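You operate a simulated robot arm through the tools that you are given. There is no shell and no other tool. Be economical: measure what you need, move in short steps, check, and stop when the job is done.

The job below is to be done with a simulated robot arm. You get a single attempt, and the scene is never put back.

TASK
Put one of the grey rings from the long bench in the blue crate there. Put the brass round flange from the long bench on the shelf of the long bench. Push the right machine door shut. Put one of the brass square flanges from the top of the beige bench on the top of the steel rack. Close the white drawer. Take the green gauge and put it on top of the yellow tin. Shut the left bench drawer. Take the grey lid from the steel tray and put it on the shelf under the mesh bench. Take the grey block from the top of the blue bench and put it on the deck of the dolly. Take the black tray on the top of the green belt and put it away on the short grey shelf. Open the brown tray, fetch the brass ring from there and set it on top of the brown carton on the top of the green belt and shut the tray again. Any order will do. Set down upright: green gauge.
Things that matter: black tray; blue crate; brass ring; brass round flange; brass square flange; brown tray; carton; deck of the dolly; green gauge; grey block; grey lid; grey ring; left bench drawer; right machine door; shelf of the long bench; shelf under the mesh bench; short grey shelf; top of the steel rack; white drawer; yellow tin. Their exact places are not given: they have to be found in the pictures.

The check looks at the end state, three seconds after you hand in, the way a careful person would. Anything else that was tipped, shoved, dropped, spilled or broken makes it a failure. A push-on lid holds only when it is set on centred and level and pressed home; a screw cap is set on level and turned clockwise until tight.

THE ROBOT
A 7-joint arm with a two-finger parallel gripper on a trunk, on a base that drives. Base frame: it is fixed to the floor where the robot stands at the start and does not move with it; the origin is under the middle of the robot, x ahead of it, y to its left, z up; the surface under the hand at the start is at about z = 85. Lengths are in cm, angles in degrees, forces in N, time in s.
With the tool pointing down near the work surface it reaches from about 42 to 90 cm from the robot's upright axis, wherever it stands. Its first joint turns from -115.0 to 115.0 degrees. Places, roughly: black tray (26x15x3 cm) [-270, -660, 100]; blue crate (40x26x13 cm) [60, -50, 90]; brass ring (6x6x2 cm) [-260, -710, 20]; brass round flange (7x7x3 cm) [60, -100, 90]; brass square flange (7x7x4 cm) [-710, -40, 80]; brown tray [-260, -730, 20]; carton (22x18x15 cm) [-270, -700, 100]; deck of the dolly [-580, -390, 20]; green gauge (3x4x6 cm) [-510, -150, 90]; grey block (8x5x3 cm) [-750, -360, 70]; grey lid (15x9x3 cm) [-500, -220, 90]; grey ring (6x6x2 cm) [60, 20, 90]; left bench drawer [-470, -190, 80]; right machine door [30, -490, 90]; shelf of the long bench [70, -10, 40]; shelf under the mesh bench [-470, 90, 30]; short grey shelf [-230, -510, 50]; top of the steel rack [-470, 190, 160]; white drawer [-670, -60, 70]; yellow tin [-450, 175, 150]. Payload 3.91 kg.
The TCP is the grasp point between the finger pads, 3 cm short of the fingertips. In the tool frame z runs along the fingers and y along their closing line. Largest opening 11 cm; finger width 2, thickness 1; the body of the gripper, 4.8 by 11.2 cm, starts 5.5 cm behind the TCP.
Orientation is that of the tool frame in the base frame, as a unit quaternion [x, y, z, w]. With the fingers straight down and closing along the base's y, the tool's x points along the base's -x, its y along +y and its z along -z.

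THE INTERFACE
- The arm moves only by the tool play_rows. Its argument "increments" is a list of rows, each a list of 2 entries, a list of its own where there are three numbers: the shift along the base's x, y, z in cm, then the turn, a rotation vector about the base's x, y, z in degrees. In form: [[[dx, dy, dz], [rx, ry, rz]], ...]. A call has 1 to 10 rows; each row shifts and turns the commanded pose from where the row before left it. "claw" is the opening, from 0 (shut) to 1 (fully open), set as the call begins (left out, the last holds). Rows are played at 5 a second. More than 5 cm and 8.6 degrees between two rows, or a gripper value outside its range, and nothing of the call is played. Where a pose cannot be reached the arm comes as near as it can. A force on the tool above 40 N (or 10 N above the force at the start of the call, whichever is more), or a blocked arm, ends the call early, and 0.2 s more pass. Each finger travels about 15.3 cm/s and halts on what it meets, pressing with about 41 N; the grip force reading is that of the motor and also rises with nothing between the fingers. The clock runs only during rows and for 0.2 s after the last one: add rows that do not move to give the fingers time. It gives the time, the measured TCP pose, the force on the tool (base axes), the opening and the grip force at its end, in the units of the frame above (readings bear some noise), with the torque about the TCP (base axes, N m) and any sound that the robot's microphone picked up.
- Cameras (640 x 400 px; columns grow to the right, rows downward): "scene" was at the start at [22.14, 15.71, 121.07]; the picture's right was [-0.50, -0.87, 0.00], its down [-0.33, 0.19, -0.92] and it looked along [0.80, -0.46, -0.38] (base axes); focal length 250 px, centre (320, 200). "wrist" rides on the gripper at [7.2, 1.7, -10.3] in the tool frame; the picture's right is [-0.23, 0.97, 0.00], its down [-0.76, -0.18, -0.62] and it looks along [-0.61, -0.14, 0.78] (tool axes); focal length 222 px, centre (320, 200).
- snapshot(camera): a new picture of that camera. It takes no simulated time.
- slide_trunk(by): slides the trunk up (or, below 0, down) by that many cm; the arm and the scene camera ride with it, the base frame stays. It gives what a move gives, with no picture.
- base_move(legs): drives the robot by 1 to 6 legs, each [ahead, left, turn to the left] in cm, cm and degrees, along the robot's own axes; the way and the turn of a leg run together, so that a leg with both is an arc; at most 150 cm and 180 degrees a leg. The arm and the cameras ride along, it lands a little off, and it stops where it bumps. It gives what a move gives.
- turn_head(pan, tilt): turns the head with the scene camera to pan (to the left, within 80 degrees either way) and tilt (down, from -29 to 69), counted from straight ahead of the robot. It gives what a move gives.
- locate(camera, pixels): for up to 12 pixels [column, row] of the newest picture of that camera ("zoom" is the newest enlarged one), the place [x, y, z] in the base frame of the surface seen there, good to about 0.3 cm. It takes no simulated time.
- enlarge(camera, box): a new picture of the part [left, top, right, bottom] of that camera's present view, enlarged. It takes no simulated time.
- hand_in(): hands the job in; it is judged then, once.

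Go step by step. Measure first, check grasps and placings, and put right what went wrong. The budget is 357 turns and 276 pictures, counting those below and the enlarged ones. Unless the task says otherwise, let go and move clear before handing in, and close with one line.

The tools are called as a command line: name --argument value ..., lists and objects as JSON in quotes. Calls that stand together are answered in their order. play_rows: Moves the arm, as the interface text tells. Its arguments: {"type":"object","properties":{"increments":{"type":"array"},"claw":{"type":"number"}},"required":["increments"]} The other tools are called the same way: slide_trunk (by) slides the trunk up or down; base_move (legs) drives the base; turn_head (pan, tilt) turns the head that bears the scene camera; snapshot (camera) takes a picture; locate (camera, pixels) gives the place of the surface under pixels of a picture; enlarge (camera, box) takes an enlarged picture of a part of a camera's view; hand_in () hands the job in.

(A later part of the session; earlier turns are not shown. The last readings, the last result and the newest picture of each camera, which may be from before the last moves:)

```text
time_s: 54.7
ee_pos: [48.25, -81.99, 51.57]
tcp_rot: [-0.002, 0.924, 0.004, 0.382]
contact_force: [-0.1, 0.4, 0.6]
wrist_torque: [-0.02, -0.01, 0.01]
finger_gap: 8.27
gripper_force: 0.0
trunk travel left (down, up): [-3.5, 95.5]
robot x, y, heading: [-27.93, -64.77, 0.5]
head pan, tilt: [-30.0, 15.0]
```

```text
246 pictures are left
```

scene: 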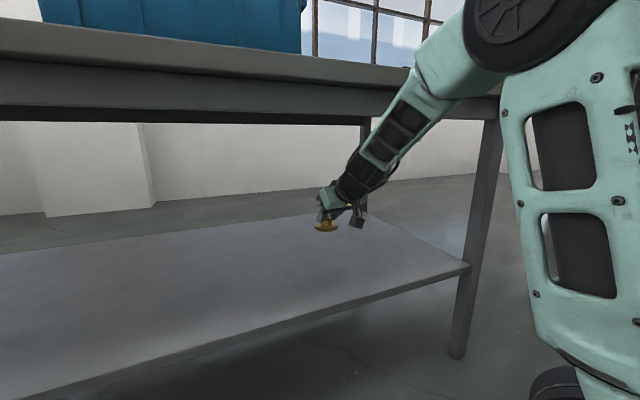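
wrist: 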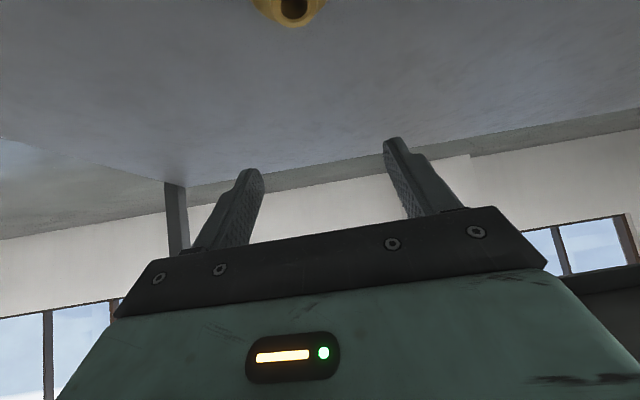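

Flange rests on the shelf. I back out, raise the trunk and straighten the tool, then look toward the machine at y=-490.

base_move --legs '[[-50, 0, 0]]'

slide_trunk --by 40

slide_trunk --by 9

play_rows --increments '[[[0, 0, 2], [0, 7.5, 0]], [[0, 0, 2], [0, 7.5, 0]], [[0, 0, 2], [0, 7.5, 0]], [[0, 0, 2], [0, 7.5, 0]], [[0, 0, 2], [0, 7.5, 0]], [[0, 0, 2], [0, 7.5, 0]], [[-3, 3, 2], [0, 0, 0]], [[-3, 3, 2], [0, 0, 0]], [[-3, 3, 2], [0, 0, 0]], [[-3, 3, 2], [0, 0, 0]]]'

turn_head --pan -75 --tilt 20

snapshot --camera "scene"

```text
time_s: 57.7
ee_pos: [-3.18, -83.08, 51.53]
tcp_rot: [0.004, 0.924, 0.001, 0.382]
contact_force: [0.3, -0.5, -0.5]
wrist_torque: [0.0, 0.0, -0.02]
finger_gap: 8.25
gripper_force: 0.1
trunk travel left (down, up): [-3.5, 95.5]
robot x, y, heading: [-78.68, -64.46, -0.4]
head pan, tilt: [-30.0, 15.0]
```

```text
time_s: 61.6
ee_pos: [-3.13, -83.15, 91.51]
tcp_rot: [0.004, 0.925, 0.002, 0.381]
contact_force: [0.2, -0.4, 0.4]
wrist_torque: [0.0, 0.01, 0.0]
finger_gap: 8.24
gripper_force: 0.1
trunk travel left (down, up): [-43.5, 55.5]
robot x, y, heading: [-78.89, -64.03, -0.4]
head pan, tilt: [-30.0, 15.0]
```

```text
time_s: 62.8
ee_pos: [-3.17, -82.98, 100.54]
tcp_rot: [0.004, 0.924, 0.001, 0.382]
contact_force: [0.0, 0.5, 0.2]
wrist_torque: [0.0, -0.01, 0.01]
finger_gap: 8.23
gripper_force: 0.1
trunk travel left (down, up): [-52.5, 46.5]
robot x, y, heading: [-78.76, -64.14, -0.4]
head pan, tilt: [-30.0, 15.0]
```

```text
time_s: 65.0
ee_pos: [-15.17, -70.88, 120.49]
tcp_rot: [0.004, 1.0, 0.0, -0.002]
contact_force: [1.0, -1.0, -0.3]
wrist_torque: [0.03, 0.05, 0.0]
finger_gap: 8.24
gripper_force: 0.1
trunk travel left (down, up): [-52.5, 46.5]
robot x, y, heading: [-78.91, -64.52, -0.4]
head pan, tilt: [-30.0, 15.0]
```

```text
time_s: 66.1
ee_pos: [-15.29, -70.79, 120.47]
tcp_rot: [0.005, 1.0, 0.001, 0.0]
contact_force: [0.7, -0.1, 0.0]
wrist_torque: [-0.04, 0.0, 0.01]
finger_gap: 8.24
gripper_force: 0.1
trunk travel left (down, up): [-52.5, 46.5]
robot x, y, heading: [-78.67, -64.34, -0.5]
head pan, tilt: [-75.0, 20.0]
```

```text
245 pictures are left
```

scene: 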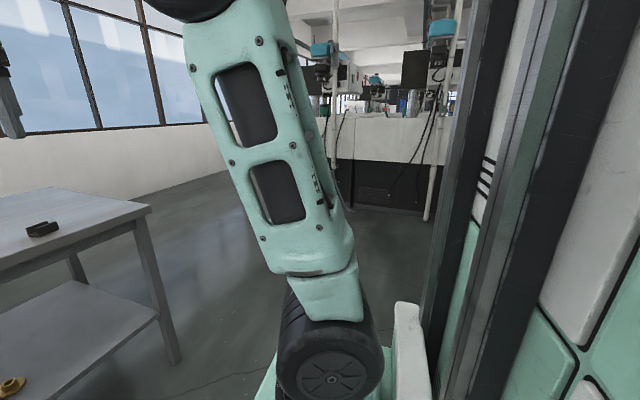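

The flange is on the shelf (10,387). I turn right 90° to face the machines.

base_move --legs '[[0, 0, -90]]'

turn_head --pan 0 --tilt 10

snapshot --camera "scene"

turn_head --pan 60 --tilt 10

snapshot --camera "scene"

```text
time_s: 70.4
ee_pos: [-85.49, -128.0, 120.63]
tcp_rot: [0.711, 0.703, 0.001, -0.001]
contact_force: [0.9, 0.2, -0.8]
wrist_torque: [-0.02, 0.01, 0.02]
finger_gap: 8.28
gripper_force: 0.1
trunk travel left (down, up): [-52.5, 46.5]
robot x, y, heading: [-78.87, -64.26, -90.7]
head pan, tilt: [-75.0, 20.0]
```

```text
time_s: 71.8
ee_pos: [-85.54, -127.97, 120.52]
tcp_rot: [0.711, 0.703, 0.001, 0.0]
contact_force: [0.3, -0.7, -0.6]
wrist_torque: [0.0, -0.01, -0.02]
finger_gap: 8.26
gripper_force: 0.0
trunk travel left (down, up): [-52.5, 46.5]
robot x, y, heading: [-79.02, -64.31, -90.6]
head pan, tilt: [0.0, 10.0]
```

```text
244 pictures are left
```

scene: 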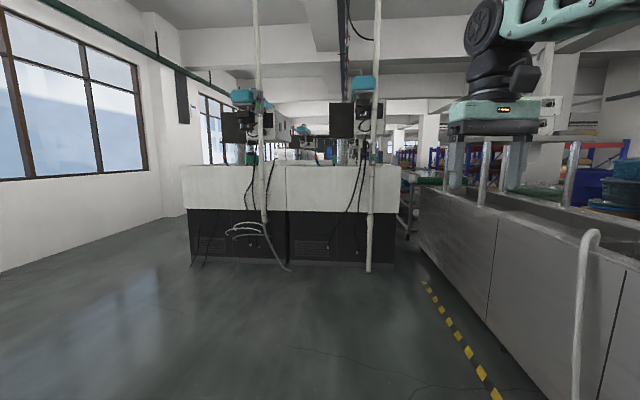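

```text
time_s: 73.1
ee_pos: [-85.44, -127.89, 120.57]
tcp_rot: [0.712, 0.702, 0.0, -0.001]
contact_force: [0.1, 0.3, 0.0]
wrist_torque: [-0.02, 0.0, 0.03]
finger_gap: 8.28
gripper_force: 0.0
trunk travel left (down, up): [-52.5, 46.5]
robot x, y, heading: [-78.65, -64.51, -91.0]
head pan, tilt: [60.0, 10.0]
```

```text
243 pictures are left
```

scene: 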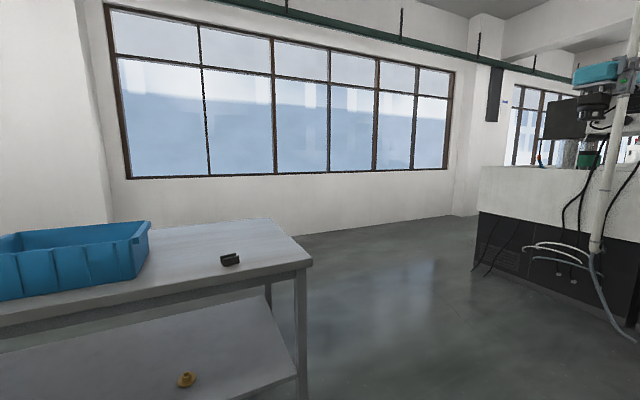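

Ahead are machines, backs toward me. I need the lay of the room: measure the block corners and corridor.

turn_head --pan 0 --tilt 10

snapshot --camera "scene"

locate --camera "scene" --pixels '[[188, 262], [393, 263], [186, 170], [393, 170], [423, 270], [418, 195], [403, 220], [160, 215], [520, 380], [410, 175], [250, 130], [435, 160]]'

```text
time_s: 74.4
ee_pos: [-85.58, -127.96, 120.59]
tcp_rot: [0.711, 0.703, 0.001, -0.001]
contact_force: [-1.1, 0.3, 0.1]
wrist_torque: [-0.03, -0.01, 0.01]
finger_gap: 8.25
gripper_force: 0.1
trunk travel left (down, up): [-52.5, 46.5]
robot x, y, heading: [-78.47, -64.45, -90.8]
head pan, tilt: [0.0, 10.0]
```

```text
242 pictures are left
```

scene: 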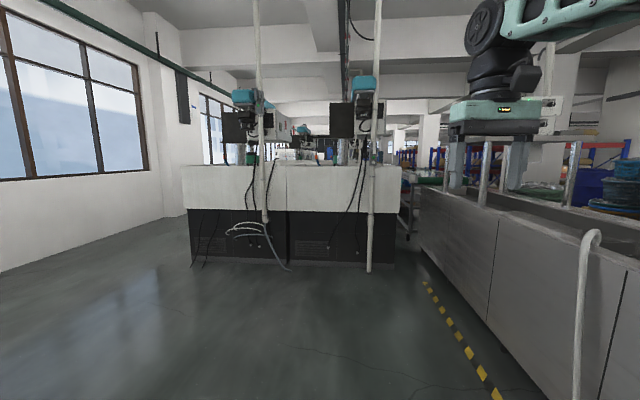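

```text
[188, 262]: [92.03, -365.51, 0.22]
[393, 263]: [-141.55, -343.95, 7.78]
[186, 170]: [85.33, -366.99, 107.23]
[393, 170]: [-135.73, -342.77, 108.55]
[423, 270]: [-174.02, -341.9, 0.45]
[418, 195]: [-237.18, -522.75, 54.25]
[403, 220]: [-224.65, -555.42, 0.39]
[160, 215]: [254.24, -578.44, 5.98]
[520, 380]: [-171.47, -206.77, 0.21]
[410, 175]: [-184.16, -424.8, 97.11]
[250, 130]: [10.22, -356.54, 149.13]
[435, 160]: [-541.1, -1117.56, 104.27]
```

The block spans x -141..92 at y≈-345..-366. I measure the passage on its left, by the window wall.

turn_head --pan 30 --tilt 15

snapshot --camera "scene"

locate --camera "scene" --pixels '[[60, 230], [150, 210], [220, 200], [280, 190], [300, 180], [360, 190], [370, 240]]'

```text
time_s: 75.4
ee_pos: [-85.47, -127.97, 120.53]
tcp_rot: [0.712, 0.702, 0.001, -0.001]
contact_force: [0.0, -0.2, -0.3]
wrist_torque: [-0.01, 0.0, 0.0]
finger_gap: 8.24
gripper_force: 0.1
trunk travel left (down, up): [-52.5, 46.5]
robot x, y, heading: [-78.57, -64.14, -90.8]
head pan, tilt: [30.0, 15.0]
```

```text
241 pictures are left
```

scene: 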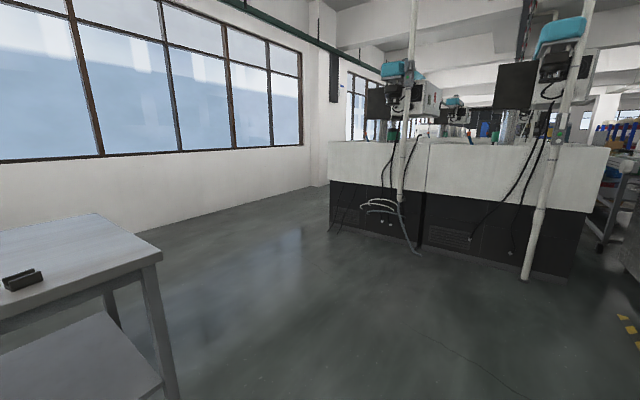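

```text
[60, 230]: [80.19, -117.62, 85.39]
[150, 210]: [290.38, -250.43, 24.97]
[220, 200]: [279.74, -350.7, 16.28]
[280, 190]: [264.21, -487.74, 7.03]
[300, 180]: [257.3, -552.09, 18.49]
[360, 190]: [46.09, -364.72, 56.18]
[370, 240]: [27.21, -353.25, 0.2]
```

The passage is wide (x 92..270). I drive forward, then left, then forward past the block.

base_move --legs '[[145, 0, 0.8], [0, 130, 0], [0, 120, 0], [100, 0, 0]]'

turn_head --pan -20 --tilt 10

snapshot --camera "scene"

```text
time_s: 99.0
ee_pos: [149.06, -382.85, 120.44]
tcp_rot: [0.719, 0.695, 0.0, 0.0]
contact_force: [0.4, -0.1, 0.3]
wrist_torque: [0.01, 0.0, -0.01]
finger_gap: 8.24
gripper_force: 0.0
trunk travel left (down, up): [-52.5, 46.5]
robot x, y, heading: [157.3, -319.44, -91.9]
head pan, tilt: [30.0, 15.0]
```

```text
time_s: 100.2
ee_pos: [149.07, -382.81, 120.63]
tcp_rot: [0.719, 0.695, 0.001, -0.001]
contact_force: [0.0, 0.4, -0.3]
wrist_torque: [-0.02, -0.01, 0.0]
finger_gap: 8.25
gripper_force: 0.1
trunk travel left (down, up): [-52.5, 46.5]
robot x, y, heading: [157.1, -319.36, -92.2]
head pan, tilt: [-20.0, 10.0]
```

```text
240 pictures are left
```

scene: 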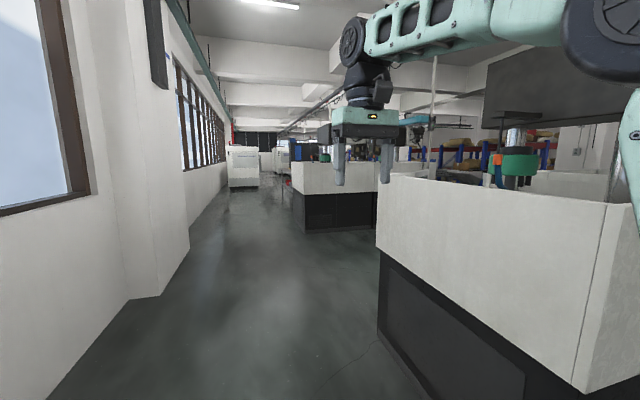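

locate --camera "scene" --pixels '[[378, 330], [378, 175], [306, 230], [130, 297], [190, 245], [293, 165], [610, 210], [480, 100], [520, 165]]'

```text
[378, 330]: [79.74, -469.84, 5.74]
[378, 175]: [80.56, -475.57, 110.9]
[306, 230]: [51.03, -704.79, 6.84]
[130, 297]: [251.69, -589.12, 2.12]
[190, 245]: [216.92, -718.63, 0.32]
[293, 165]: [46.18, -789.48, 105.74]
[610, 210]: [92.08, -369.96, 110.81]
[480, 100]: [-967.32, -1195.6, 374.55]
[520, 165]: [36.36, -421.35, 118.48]
```

Block front is at y≈-475; aisle beyond runs to y≈-705. I drive into it and turn to face the front.

base_move --legs '[[145, 0, 2], [120, 0, 0], [0, 0, -90]]'

turn_head --pan -40 --tilt 15

snapshot --camera "scene"

```text
time_s: 116.8
ee_pos: [89.73, -575.35, 120.54]
tcp_rot: [1.0, -0.005, 0.001, 0.0]
contact_force: [0.6, 0.3, -0.6]
wrist_torque: [-0.02, 0.0, 0.02]
finger_gap: 8.24
gripper_force: 0.0
trunk travel left (down, up): [-52.5, 46.5]
robot x, y, heading: [153.31, -581.93, 179.6]
head pan, tilt: [-20.0, 10.0]
```

```text
time_s: 117.6
ee_pos: [89.79, -575.5, 120.46]
tcp_rot: [1.0, -0.005, 0.001, 0.0]
contact_force: [-0.4, 0.3, -0.1]
wrist_torque: [0.03, -0.02, 0.04]
finger_gap: 8.24
gripper_force: 0.1
trunk travel left (down, up): [-52.5, 46.5]
robot x, y, heading: [153.29, -582.12, 179.5]
head pan, tilt: [-40.0, 15.0]
```

```text
239 pictures are left
```

scene: 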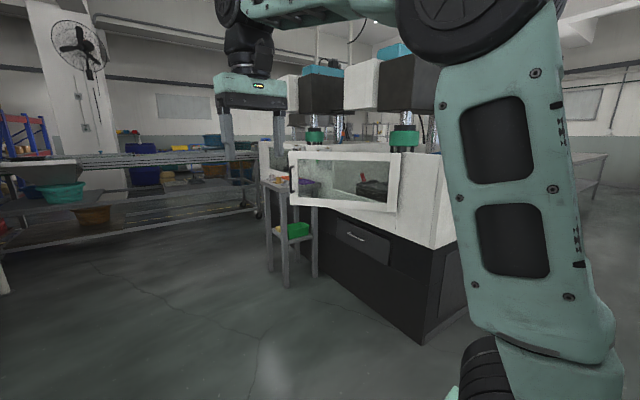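

A windowed door at (345,180) stands open on the machine front. I measure it.

locate --camera "scene" --pixels '[[294, 160], [294, 195], [396, 160], [390, 208], [340, 205], [438, 180], [430, 340], [268, 200], [285, 285], [318, 275], [305, 230], [362, 235]]'

enlarge --camera "scene" --box '[240, 110, 480, 320]'

```text
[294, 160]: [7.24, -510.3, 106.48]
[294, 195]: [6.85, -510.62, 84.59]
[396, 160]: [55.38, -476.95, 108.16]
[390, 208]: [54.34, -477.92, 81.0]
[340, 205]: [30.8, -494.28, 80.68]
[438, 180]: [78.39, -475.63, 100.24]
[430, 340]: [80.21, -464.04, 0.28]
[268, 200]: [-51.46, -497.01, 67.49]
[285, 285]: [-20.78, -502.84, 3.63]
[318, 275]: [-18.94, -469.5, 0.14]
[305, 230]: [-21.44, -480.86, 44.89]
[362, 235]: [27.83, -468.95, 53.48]
```

```text
1.90 times, centred on (360, 215) of scene
```

zoom: 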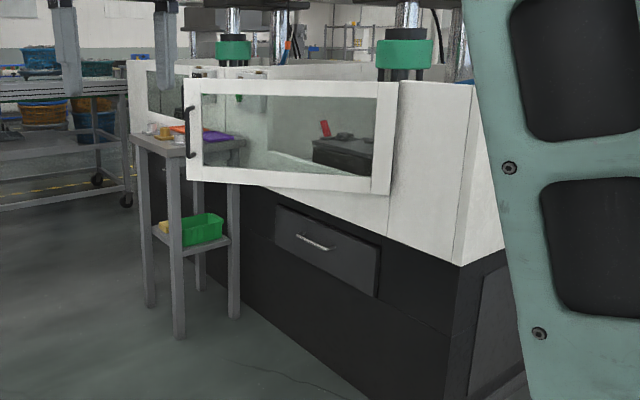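

The door is hinged at (55,-476) with free edge at (7,-510). I turn to face +y and shift left to stand before it.

base_move --legs '[[0, 0, -90], [0, 126, 0]]'

turn_head --pan 0 --tilt 25

snapshot --camera "scene"

```text
time_s: 127.8
ee_pos: [37.33, -513.15, 120.54]
tcp_rot: [-0.687, 0.727, -0.001, -0.001]
contact_force: [0.9, -0.7, 0.5]
wrist_torque: [0.01, 0.02, -0.02]
finger_gap: 8.26
gripper_force: 0.1
trunk travel left (down, up): [-52.5, 46.5]
robot x, y, heading: [27.79, -575.77, 86.8]
head pan, tilt: [-40.0, 15.0]
```

```text
time_s: 128.9
ee_pos: [37.53, -513.09, 120.59]
tcp_rot: [-0.687, 0.727, 0.0, -0.001]
contact_force: [0.6, 0.2, -0.4]
wrist_torque: [0.0, -0.02, 0.01]
finger_gap: 8.25
gripper_force: 0.0
trunk travel left (down, up): [-52.5, 46.5]
robot x, y, heading: [27.73, -575.87, 86.6]
head pan, tilt: [0.0, 25.0]
```

```text
237 pictures are left
```

scene: 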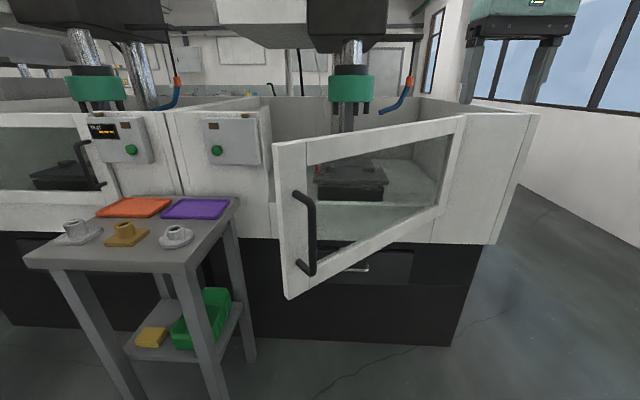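

The door's handle is at (305,235), free edge left. I shut the fingers, pull the arm in and drive 15 cm closer.

play_rows --increments '[[[-4, -3, 0], [0, 0, 0]], [[-4, -3, 0], [0, 0, 0]], [[-4, -3, 0], [0, 0, 0]], [[-4, -3, 0], [0, 0, 0]], [[-3, -3, 0], [0, 0, 0]], [[0, 0, 0], [0, 0, 0]]]' --claw 0

base_move --legs '[[15, 0, 3]]'

play_rows --increments '[[[0, 0, -4], [0, 0, 0]], [[0, 0, -4], [0, 0, 0]], [[0, 0, -4], [0, 0, 0]], [[0, 0, -4], [0, 0, 0]], [[0, 0, 0], [0, 0, 0]]]'

snapshot --camera "scene"

```text
time_s: 130.3
ee_pos: [18.44, -528.03, 120.66]
tcp_rot: [-0.686, 0.727, 0.0, -0.001]
contact_force: [0.3, 0.8, 0.9]
wrist_torque: [0.0, 0.01, -0.03]
finger_gap: 0.0
gripper_force: 37.7
trunk travel left (down, up): [-52.5, 46.5]
robot x, y, heading: [28.12, -576.04, 86.6]
head pan, tilt: [0.0, 25.0]
```

```text
time_s: 131.6
ee_pos: [16.31, -513.48, 120.53]
tcp_rot: [-0.706, 0.709, 0.0, 0.0]
contact_force: [1.0, 0.7, -0.4]
wrist_torque: [0.0, 0.02, -0.02]
finger_gap: 0.0
gripper_force: 38.1
trunk travel left (down, up): [-52.5, 46.5]
robot x, y, heading: [28.34, -561.17, 89.9]
head pan, tilt: [0.0, 25.0]
```

```text
time_s: 132.8
ee_pos: [16.22, -513.45, 104.33]
tcp_rot: [-0.706, 0.708, -0.001, -0.001]
contact_force: [-0.4, 0.1, 0.1]
wrist_torque: [-0.04, -0.02, 0.02]
finger_gap: 0.0
gripper_force: 37.5
trunk travel left (down, up): [-52.5, 46.5]
robot x, y, heading: [28.56, -561.36, 89.8]
head pan, tilt: [0.0, 25.0]
```

```text
236 pictures are left
```

scene: 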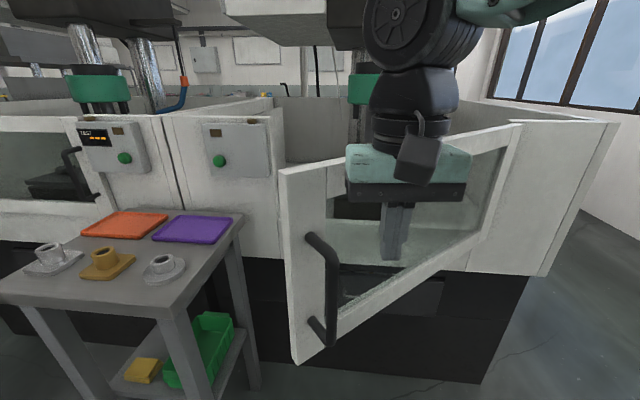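

The fingers hang in front of the door's top bar. I push along +y with a slight arc.

play_rows --increments '[[[0, 3, 0], [0, 0, 0]], [[0, 3, 0], [0, 0, 0]], [[0, 3, 0], [0, 0, 0]], [[-0.5, 3, 0], [0, 0, 0]], [[-0.7, 3, 0], [0, 0, 0]], [[-0.7, 3, 0], [0, 0, 0]], [[-0.7, 3, 0], [0, 0, 0]], [[-0.7, 3, 0], [0, 0, 0]]]'

snapshot --camera "scene"

```text
time_s: 134.6
ee_pos: [13.03, -489.31, 104.75]
tcp_rot: [-0.706, 0.708, -0.001, 0.0]
contact_force: [0.3, -0.6, 0.4]
wrist_torque: [0.07, 0.0, 0.02]
finger_gap: 0.01
gripper_force: 37.1
trunk travel left (down, up): [-52.5, 46.5]
robot x, y, heading: [28.34, -561.24, 90.0]
head pan, tilt: [0.0, 25.0]
```

```text
235 pictures are left
```

scene: 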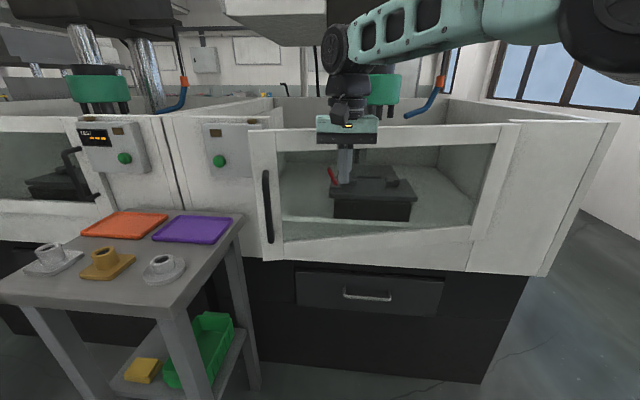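

It swings freely. I push on.

play_rows --increments '[[[-0.4, 3, 0], [0, 0, 0]], [[-0.4, 3, 0], [0, 0, 0]], [[-0.3, 3, 0], [0, 0, 0]], [[-0.2, 2, 0], [0, 0, 0]], [[-0.2, 2, 0], [0, 0, 0]], [[0, 1.5, 0], [0, 0, 0]], [[0, 1.5, 0], [0, 0, 0]], [[0, 1, 0], [0, 0, 0]], [[0, 1, 0], [0, 0, 0]]]'

snapshot --camera "scene"

```text
time_s: 136.6
ee_pos: [14.73, -478.32, 103.55]
tcp_rot: [-0.706, 0.708, 0.0, -0.001]
contact_force: [-0.1, 0.4, -0.3]
wrist_torque: [0.03, -0.03, 0.02]
finger_gap: 0.0
gripper_force: 37.8
out of reach, approached as far as the arm can: row 4, 5, 6, 7, 8, 9
trunk travel left (down, up): [-52.5, 46.5]
robot x, y, heading: [28.52, -561.16, 89.7]
head pan, tilt: [0.0, 25.0]
```

```text
234 pictures are left
```

scene: 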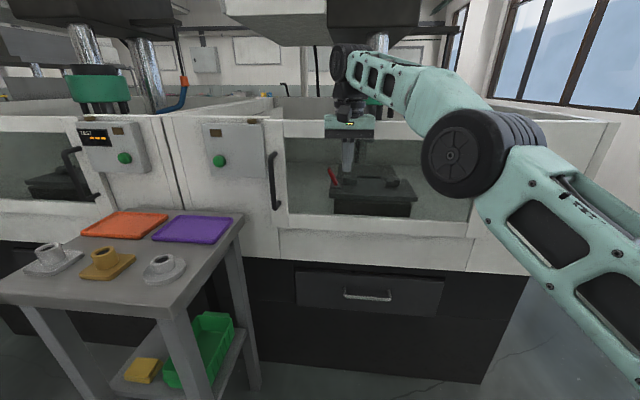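

Arm is at its reach limit, door nearly shut. I drive the base forward a few cm to press it home.

base_move --legs '[[4, 0, 0]]'

play_rows --increments '[[[0, 0.5, 0], [0, 0, 0]], [[0, 0.5, 0], [0, 0, 0]], [[0, 0, 0], [0, 0, 0]]]'

snapshot --camera "scene"

locate --camera "scene" --pixels '[[265, 160], [265, 230], [230, 200], [290, 135], [500, 200], [540, 200], [300, 240]]'

```text
time_s: 137.6
ee_pos: [14.79, -475.83, 103.75]
tcp_rot: [-0.704, 0.71, -0.011, -0.007]
contact_force: [6.0, -18.5, -0.3]
wrist_torque: [1.5, 0.44, -0.62]
finger_gap: 0.0
gripper_force: 37.3
trunk travel left (down, up): [-52.5, 46.5]
robot x, y, heading: [28.12, -557.94, 89.9]
head pan, tilt: [0.0, 25.0]
stopped in leg 1: the force on the tool passed its limit at 104 N (the readings are from after the stop); the commanded pose is now the measured one
```

```text
time_s: 138.4
ee_pos: [14.74, -475.75, 103.65]
tcp_rot: [-0.705, 0.709, -0.01, -0.007]
contact_force: [2.4, -36.2, 6.3]
wrist_torque: [3.12, 0.09, -0.7]
finger_gap: 0.0
gripper_force: 37.9
out of reach, approached as far as the arm can: row 1, 2
trunk travel left (down, up): [-52.5, 46.5]
robot x, y, heading: [28.35, -557.76, 89.6]
head pan, tilt: [0.0, 25.0]
```

```text
233 pictures are left
```

scene: 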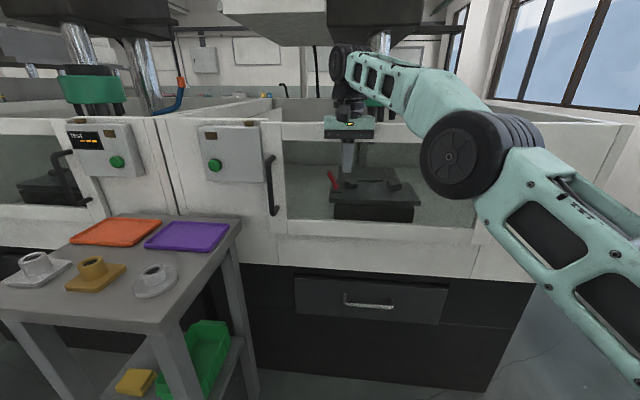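

```text
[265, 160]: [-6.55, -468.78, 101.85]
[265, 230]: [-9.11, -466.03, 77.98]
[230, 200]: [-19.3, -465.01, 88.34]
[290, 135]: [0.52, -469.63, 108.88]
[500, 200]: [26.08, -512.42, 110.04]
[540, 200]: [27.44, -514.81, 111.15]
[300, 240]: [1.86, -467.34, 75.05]
```

The door is flush against the frame and resists with 36 N: shut. I back off and check.

play_rows --increments '[[[0, -2, 0], [0, 0, 0]], [[0, -4, 0], [0, 0, 0]], [[0, -4, 0], [0, 0, 0]], [[0, -4, 2], [0, 0, 0]], [[0, -4, 2], [0, 0, 0]], [[0, -4, 2], [0, 0, 0]]]'

base_move --legs '[[-30, 0, 0]]'

snapshot --camera "scene"

```text
time_s: 139.8
ee_pos: [15.11, -497.33, 109.24]
tcp_rot: [-0.704, 0.71, -0.011, -0.007]
contact_force: [0.2, 0.4, -0.7]
wrist_torque: [-0.01, -0.04, 0.02]
finger_gap: 0.0
gripper_force: 37.6
trunk travel left (down, up): [-52.5, 46.5]
robot x, y, heading: [28.66, -558.21, 89.9]
head pan, tilt: [0.0, 25.0]
```

```text
time_s: 141.8
ee_pos: [14.81, -527.51, 109.25]
tcp_rot: [-0.704, 0.71, -0.01, -0.007]
contact_force: [-0.2, -1.0, -0.4]
wrist_torque: [0.01, -0.02, 0.02]
finger_gap: 0.0
gripper_force: 37.9
trunk travel left (down, up): [-52.5, 46.5]
robot x, y, heading: [28.19, -587.99, 89.8]
head pan, tilt: [0.0, 25.0]
```

```text
232 pictures are left
```

scene: 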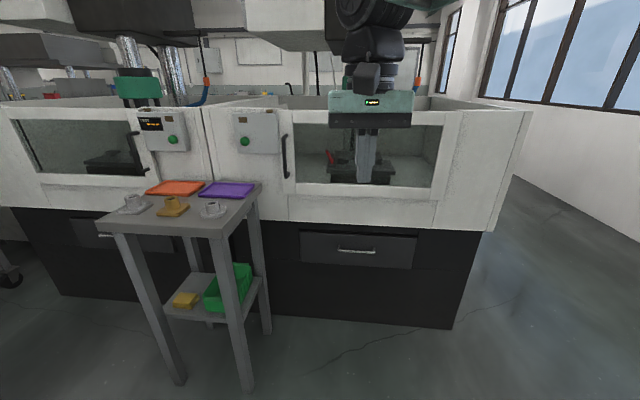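

Door shut flush. Next the belt around (-270,-680). I raise the arm, turn left to face -x, and look.

play_rows --increments '[[[0, 0, 4], [0, 0, 0]], [[0, 0, 4], [0, 0, 0]], [[0, 0, 4], [0, 0, 0]]]' --claw 0.7

base_move --legs '[[0, 0, 90]]'

turn_head --pan 15 --tilt 15

snapshot --camera "scene"

```text
time_s: 142.6
ee_pos: [14.78, -527.72, 121.24]
tcp_rot: [-0.704, 0.71, -0.01, -0.007]
contact_force: [-0.3, -0.2, 0.2]
wrist_torque: [0.01, -0.01, -0.01]
finger_gap: 7.7
gripper_force: 0.0
trunk travel left (down, up): [-52.5, 46.5]
robot x, y, heading: [27.96, -588.03, 89.7]
head pan, tilt: [0.0, 25.0]
```

```text
time_s: 146.8
ee_pos: [-32.46, -600.59, 121.21]
tcp_rot: [1.0, -0.012, 0.013, -0.003]
contact_force: [-0.6, 0.2, -0.3]
wrist_torque: [-0.03, 0.04, 0.01]
finger_gap: 7.75
gripper_force: 0.1
trunk travel left (down, up): [-52.5, 46.5]
robot x, y, heading: [28.1, -588.41, 178.5]
head pan, tilt: [0.0, 25.0]
```

```text
time_s: 147.6
ee_pos: [-32.5, -600.58, 121.18]
tcp_rot: [1.0, -0.012, 0.012, -0.002]
contact_force: [0.0, 1.1, 0.2]
wrist_torque: [-0.02, -0.01, -0.03]
finger_gap: 7.71
gripper_force: 0.0
trunk travel left (down, up): [-52.5, 46.5]
robot x, y, heading: [28.11, -587.72, 179.0]
head pan, tilt: [15.0, 15.0]
```

```text
231 pictures are left
```

scene: 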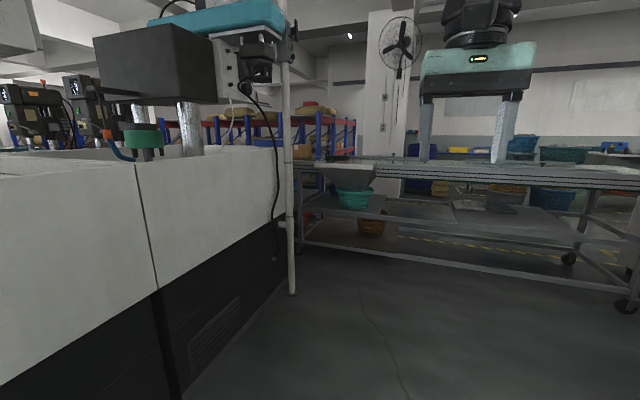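

locate --camera "scene" --pixels '[[300, 170], [460, 175], [600, 180], [300, 243], [450, 260], [620, 290], [350, 205], [470, 205], [290, 290], [180, 385], [560, 225], [500, 210]]'

enlarge --camera "scene" --box '[280, 120, 640, 320]'

```text
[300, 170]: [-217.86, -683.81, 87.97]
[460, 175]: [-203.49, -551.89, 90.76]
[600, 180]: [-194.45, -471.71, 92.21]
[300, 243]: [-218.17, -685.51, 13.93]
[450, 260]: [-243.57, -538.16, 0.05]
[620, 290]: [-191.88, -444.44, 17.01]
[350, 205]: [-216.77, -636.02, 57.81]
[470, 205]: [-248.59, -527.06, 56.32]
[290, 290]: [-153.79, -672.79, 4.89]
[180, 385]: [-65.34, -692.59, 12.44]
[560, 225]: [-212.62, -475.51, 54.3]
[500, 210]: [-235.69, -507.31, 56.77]
```

```text
1.78 times, centred on (460, 220) of scene
```

zoom: 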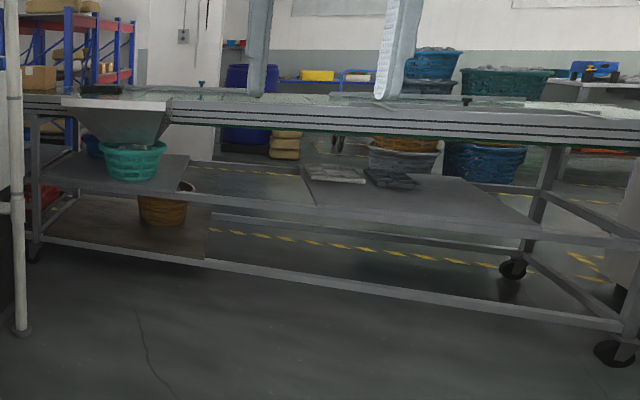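

The belt top is at z≈92 with lower shelves at z≈56. I drive nearer to see the black tray and carton.

base_move --legs '[[110, 0, 0]]'

turn_head --pan 30 --tilt 20

snapshot --camera "scene"

```text
time_s: 153.2
ee_pos: [-142.95, -599.48, 121.2]
tcp_rot: [1.0, -0.006, 0.012, -0.002]
contact_force: [0.4, 0.7, -1.0]
wrist_torque: [0.0, 0.01, -0.01]
finger_gap: 7.68
gripper_force: 0.0
trunk travel left (down, up): [-52.5, 46.5]
robot x, y, heading: [-82.08, -586.09, 179.6]
head pan, tilt: [15.0, 15.0]
```

```text
time_s: 154.0
ee_pos: [-142.85, -599.41, 121.19]
tcp_rot: [1.0, -0.006, 0.012, -0.003]
contact_force: [0.7, 0.0, -0.1]
wrist_torque: [0.0, -0.01, 0.01]
finger_gap: 7.7
gripper_force: 0.0
trunk travel left (down, up): [-52.5, 46.5]
robot x, y, heading: [-82.47, -586.34, 179.4]
head pan, tilt: [30.0, 20.0]
```

```text
229 pictures are left
```

scene: 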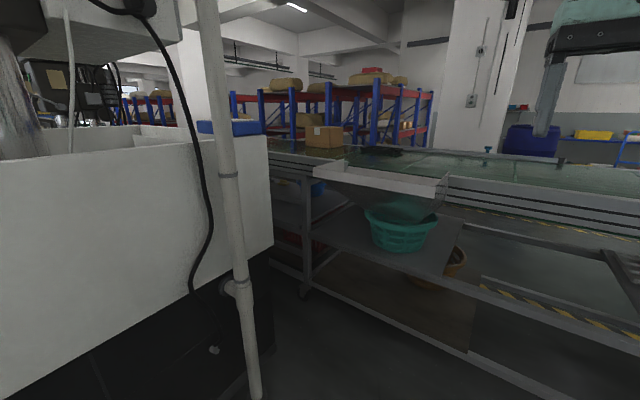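

locate --camera "scene" --pixels '[[325, 140], [325, 150], [375, 150], [300, 162], [420, 150], [600, 168], [400, 185], [345, 165], [440, 205], [490, 158], [540, 180], [280, 150]]'

enlarge --camera "scene" --box '[250, 110, 550, 290]'

```text
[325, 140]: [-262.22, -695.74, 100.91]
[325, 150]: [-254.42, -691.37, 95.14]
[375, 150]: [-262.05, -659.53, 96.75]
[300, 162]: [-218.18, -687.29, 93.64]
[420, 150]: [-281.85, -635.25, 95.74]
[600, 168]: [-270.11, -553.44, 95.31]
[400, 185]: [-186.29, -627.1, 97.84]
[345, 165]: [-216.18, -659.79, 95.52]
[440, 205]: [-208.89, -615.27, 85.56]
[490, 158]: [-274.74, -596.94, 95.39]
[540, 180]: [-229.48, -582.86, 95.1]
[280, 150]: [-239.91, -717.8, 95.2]
```

```text
2.13 times, centred on (400, 200) of scene
```

zoom: 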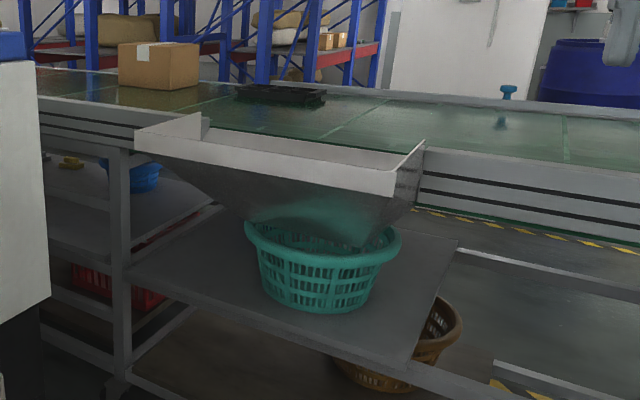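

locate --camera "zoom" --pixels '[[400, 93], [580, 110], [215, 83], [245, 88], [320, 93], [280, 103], [100, 75], [120, 85], [200, 85], [500, 135]]'

base_move --legs '[[0, -80, 0]]'

turn_head --pan 0 --tilt 15

snapshot --camera "scene"

```text
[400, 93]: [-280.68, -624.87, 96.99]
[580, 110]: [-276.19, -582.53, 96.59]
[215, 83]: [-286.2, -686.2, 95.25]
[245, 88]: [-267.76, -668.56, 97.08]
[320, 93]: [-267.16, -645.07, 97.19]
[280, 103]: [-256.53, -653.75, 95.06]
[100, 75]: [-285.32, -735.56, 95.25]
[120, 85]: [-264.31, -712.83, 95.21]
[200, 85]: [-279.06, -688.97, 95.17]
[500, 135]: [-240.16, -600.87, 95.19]
```

```text
time_s: 157.4
ee_pos: [-143.51, -536.01, 121.14]
tcp_rot: [0.999, -0.042, 0.012, -0.001]
contact_force: [-0.2, -0.1, -0.9]
wrist_torque: [0.0, -0.04, 0.05]
finger_gap: 7.73
gripper_force: 0.1
trunk travel left (down, up): [-52.5, 46.5]
robot x, y, heading: [-82.41, -527.51, 175.4]
head pan, tilt: [30.0, 20.0]
stopped in leg 1: the robot was blocked; the commanded pose is now the measured one
```

```text
time_s: 158.3
ee_pos: [-143.43, -536.05, 121.21]
tcp_rot: [0.999, -0.041, 0.011, -0.002]
contact_force: [0.2, -0.5, -0.2]
wrist_torque: [-0.01, -0.03, 0.01]
finger_gap: 7.71
gripper_force: 0.0
trunk travel left (down, up): [-52.5, 46.5]
robot x, y, heading: [-82.02, -527.7, 175.4]
head pan, tilt: [0.0, 15.0]
```

```text
227 pictures are left
```

scene: 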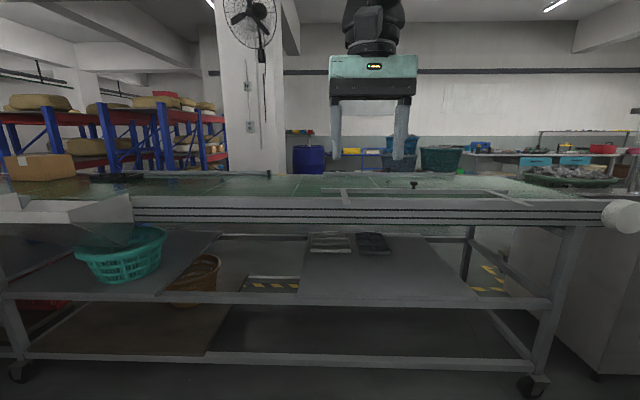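

I was blocked — likely by the small cart behind-right. I move away and look at it.

base_move --legs '[[0, 45, 0]]'

base_move --legs '[[0, 0, -80]]'

turn_head --pan -30 --tilt 30

snapshot --camera "scene"

```text
time_s: 161.0
ee_pos: [-147.16, -580.32, 121.26]
tcp_rot: [0.999, -0.043, 0.012, -0.003]
contact_force: [0.7, 0.2, -0.7]
wrist_torque: [-0.01, -0.03, 0.0]
finger_gap: 7.69
gripper_force: 0.0
trunk travel left (down, up): [-52.5, 46.5]
robot x, y, heading: [-86.11, -571.71, 175.1]
head pan, tilt: [0.0, 15.0]
```

```text
time_s: 164.8
ee_pos: [-105.25, -512.94, 121.31]
tcp_rot: [0.739, -0.674, 0.01, 0.006]
contact_force: [-0.1, -0.1, -0.5]
wrist_torque: [0.0, -0.01, -0.01]
finger_gap: 7.67
gripper_force: 0.1
trunk travel left (down, up): [-52.5, 46.5]
robot x, y, heading: [-86.17, -571.48, 95.4]
head pan, tilt: [0.0, 15.0]
```

```text
time_s: 165.8
ee_pos: [-105.18, -512.94, 121.25]
tcp_rot: [0.739, -0.674, 0.01, 0.006]
contact_force: [-0.3, -1.3, 0.6]
wrist_torque: [-0.01, -0.01, 0.0]
finger_gap: 7.71
gripper_force: 0.0
trunk travel left (down, up): [-52.5, 46.5]
robot x, y, heading: [-85.94, -571.97, 95.5]
head pan, tilt: [-30.0, 30.0]
```

```text
226 pictures are left
```

scene: 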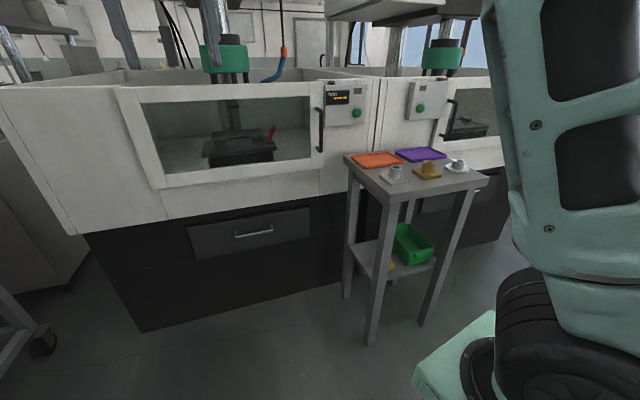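

locate --camera "scene" --pixels '[[371, 340], [424, 322], [347, 295], [345, 162], [383, 200], [485, 183], [430, 160]]'

```text
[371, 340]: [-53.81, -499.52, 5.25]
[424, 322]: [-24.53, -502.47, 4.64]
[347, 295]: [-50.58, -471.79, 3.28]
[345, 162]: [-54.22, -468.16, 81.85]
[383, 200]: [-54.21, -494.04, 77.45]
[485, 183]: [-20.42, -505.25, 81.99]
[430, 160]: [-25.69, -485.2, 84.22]
```

The cart stands as before. Now I look toward the belt's right end for a way to its far side.

turn_head --pan 50 --tilt 20

snapshot --camera "scene"

locate --camera "scene" --pixels '[[300, 180], [250, 180], [350, 200], [400, 200], [450, 200], [350, 300], [420, 330], [300, 330], [200, 350], [280, 240], [330, 230], [500, 300]]'

```text
time_s: 167.3
ee_pos: [-105.1, -513.04, 121.19]
tcp_rot: [0.739, -0.674, 0.01, 0.005]
contact_force: [0.7, 0.0, -0.2]
wrist_torque: [-0.01, -0.02, 0.01]
finger_gap: 7.69
gripper_force: 0.0
trunk travel left (down, up): [-52.5, 46.5]
robot x, y, heading: [-85.82, -571.58, 95.4]
head pan, tilt: [50.0, 20.0]
```

```text
225 pictures are left
```

scene: 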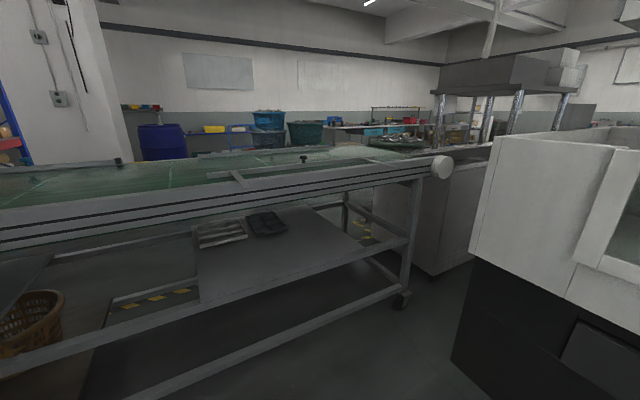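

```text
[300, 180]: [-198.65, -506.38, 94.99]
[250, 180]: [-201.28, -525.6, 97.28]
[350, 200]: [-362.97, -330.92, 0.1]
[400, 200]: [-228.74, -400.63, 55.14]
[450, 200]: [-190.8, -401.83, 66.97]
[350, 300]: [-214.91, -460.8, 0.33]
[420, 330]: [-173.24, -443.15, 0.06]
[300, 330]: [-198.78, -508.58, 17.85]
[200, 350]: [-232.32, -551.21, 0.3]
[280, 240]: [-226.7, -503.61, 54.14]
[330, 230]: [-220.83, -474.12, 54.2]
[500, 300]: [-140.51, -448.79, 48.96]
```

The gaps to the far side are too narrow here; tray and carton lie nearer the far side (x≈-262). I go back around the machine block and then look for the way round the basin.

base_move --legs '[[0, 0, -5.4], [0, -125, 0], [0, -118, 0], [140, 0, 0], [140, 0, 0], [80, 0, 0]]'

base_move --legs '[[0, 0, 90], [130, 0, 0], [100, 0, 0]]'

turn_head --pan 0 --tilt 20

snapshot --camera "scene"

```text
time_s: 197.3
ee_pos: [135.66, -143.09, 121.3]
tcp_rot: [0.713, -0.701, 0.01, 0.006]
contact_force: [0.4, -0.9, 0.5]
wrist_torque: [0.0, -0.04, 0.0]
finger_gap: 7.72
gripper_force: 0.1
trunk travel left (down, up): [-52.5, 46.5]
robot x, y, heading: [150.49, -203.51, 90.9]
head pan, tilt: [50.0, 20.0]
```

```text
time_s: 212.4
ee_pos: [-137.33, -230.91, 121.17]
tcp_rot: [1.0, 0.024, 0.01, -0.003]
contact_force: [0.0, -1.0, -0.2]
wrist_torque: [0.01, 0.01, 0.01]
finger_gap: 7.72
gripper_force: 0.1
trunk travel left (down, up): [-52.5, 46.5]
robot x, y, heading: [-77.42, -214.25, -177.2]
head pan, tilt: [50.0, 20.0]
```

```text
time_s: 213.6
ee_pos: [-137.36, -230.85, 121.35]
tcp_rot: [1.0, 0.023, 0.012, -0.003]
contact_force: [-0.2, -0.6, 0.3]
wrist_torque: [0.01, -0.01, -0.01]
finger_gap: 7.69
gripper_force: 0.0
trunk travel left (down, up): [-52.5, 46.5]
robot x, y, heading: [-77.54, -214.41, -177.2]
head pan, tilt: [0.0, 20.0]
```

```text
224 pictures are left
```

scene: 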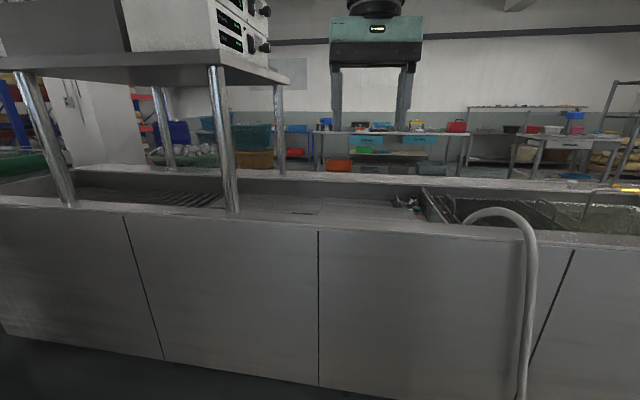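

The basin is ahead. I move +y (right) along it and look for its end.

base_move --legs '[[0, 0, -2.8], [0, -130, 0]]'

turn_head --pan -20 --tilt 20

snapshot --camera "scene"

```text
time_s: 220.6
ee_pos: [-139.07, -97.43, 121.23]
tcp_rot: [1.0, 0.008, 0.011, -0.003]
contact_force: [0.2, -0.2, 0.2]
wrist_torque: [-0.01, 0.01, -0.04]
finger_gap: 7.69
gripper_force: 0.0
trunk travel left (down, up): [-52.5, 46.5]
robot x, y, heading: [-79.05, -82.58, -178.8]
head pan, tilt: [0.0, 20.0]
```

```text
time_s: 221.4
ee_pos: [-139.27, -97.5, 121.21]
tcp_rot: [1.0, 0.008, 0.011, -0.003]
contact_force: [-0.3, 0.2, -0.6]
wrist_torque: [0.02, -0.04, 0.01]
finger_gap: 7.69
gripper_force: 0.1
trunk travel left (down, up): [-52.5, 46.5]
robot x, y, heading: [-79.31, -82.81, -178.7]
head pan, tilt: [-20.0, 20.0]
```

```text
223 pictures are left
```

scene: 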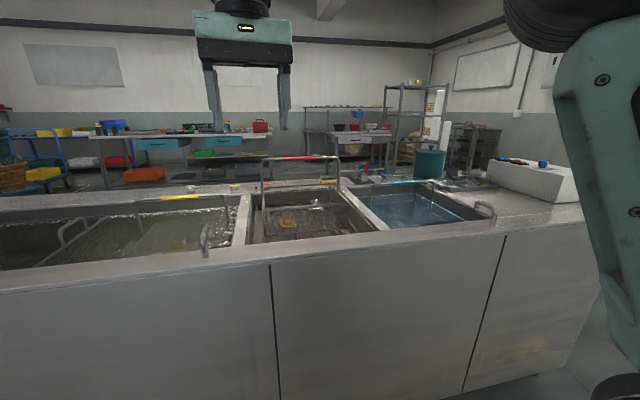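

locate --camera "scene" --pixels '[[580, 210], [590, 300], [500, 180], [145, 145], [350, 140], [410, 95], [480, 130], [400, 170], [30, 140], [350, 150]]'

base_move --legs '[[0, -110, 0]]'

turn_head --pan 0 --tilt 20

snapshot --camera "scene"

```text
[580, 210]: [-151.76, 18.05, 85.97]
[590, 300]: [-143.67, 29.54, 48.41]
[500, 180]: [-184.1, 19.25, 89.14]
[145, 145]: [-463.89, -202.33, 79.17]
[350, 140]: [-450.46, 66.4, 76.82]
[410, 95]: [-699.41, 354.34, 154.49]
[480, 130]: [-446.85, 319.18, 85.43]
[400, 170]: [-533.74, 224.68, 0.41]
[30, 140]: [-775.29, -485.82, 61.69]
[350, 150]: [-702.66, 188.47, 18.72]
```

```text
time_s: 227.0
ee_pos: [-141.03, 10.85, 121.25]
tcp_rot: [1.0, 0.005, 0.012, -0.003]
contact_force: [-0.1, 0.7, 0.3]
wrist_torque: [0.01, -0.02, 0.02]
finger_gap: 7.71
gripper_force: 0.0
trunk travel left (down, up): [-52.5, 46.5]
robot x, y, heading: [-80.81, 25.31, -179.2]
head pan, tilt: [-20.0, 20.0]
```

```text
time_s: 227.8
ee_pos: [-140.93, 10.86, 121.25]
tcp_rot: [1.0, 0.004, 0.011, -0.003]
contact_force: [-0.4, 0.3, -0.1]
wrist_torque: [0.02, -0.01, 0.04]
finger_gap: 7.71
gripper_force: 0.0
trunk travel left (down, up): [-52.5, 46.5]
robot x, y, heading: [-80.88, 25.01, -179.4]
head pan, tilt: [0.0, 20.0]
```

```text
222 pictures are left
```

scene: 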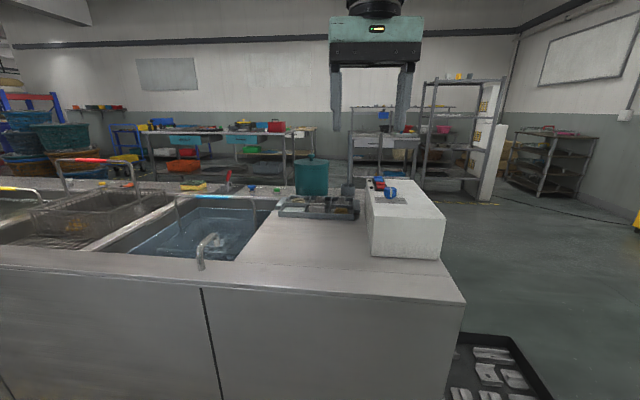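

A floor tray lies at (495,370) beyond the basin end. I measure it so as to pass clear of it.

locate --camera "scene" --pixels '[[465, 338], [505, 340], [548, 392], [460, 300], [450, 350], [440, 215], [600, 380], [480, 240], [400, 190]]'

base_move --legs '[[0, -100, 0]]'

turn_head --pan 10 --tilt 30

snapshot --camera "scene"

```text
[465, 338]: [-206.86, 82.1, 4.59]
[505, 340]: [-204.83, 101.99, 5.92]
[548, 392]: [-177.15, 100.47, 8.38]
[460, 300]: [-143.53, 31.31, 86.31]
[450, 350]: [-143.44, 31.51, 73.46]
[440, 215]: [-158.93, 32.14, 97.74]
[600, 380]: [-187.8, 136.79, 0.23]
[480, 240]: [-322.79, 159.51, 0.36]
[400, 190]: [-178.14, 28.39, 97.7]
```

```text
time_s: 233.1
ee_pos: [-142.19, 112.04, 121.08]
tcp_rot: [1.0, 0.005, 0.011, -0.003]
contact_force: [0.7, 0.3, 0.0]
wrist_torque: [0.0, 0.0, 0.01]
finger_gap: 7.67
gripper_force: 0.1
trunk travel left (down, up): [-52.5, 46.5]
robot x, y, heading: [-82.22, 126.61, -179.3]
head pan, tilt: [0.0, 20.0]
```

```text
time_s: 233.8
ee_pos: [-142.28, 112.04, 121.26]
tcp_rot: [1.0, 0.005, 0.011, -0.002]
contact_force: [0.7, -0.3, 0.6]
wrist_torque: [-0.01, -0.01, 0.02]
finger_gap: 7.7
gripper_force: 0.0
trunk travel left (down, up): [-52.5, 46.5]
robot x, y, heading: [-81.57, 126.55, -179.2]
head pan, tilt: [10.0, 30.0]
```

```text
221 pictures are left
```

scene: 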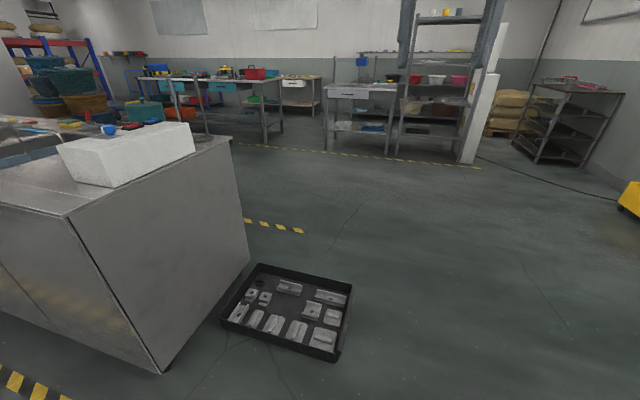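

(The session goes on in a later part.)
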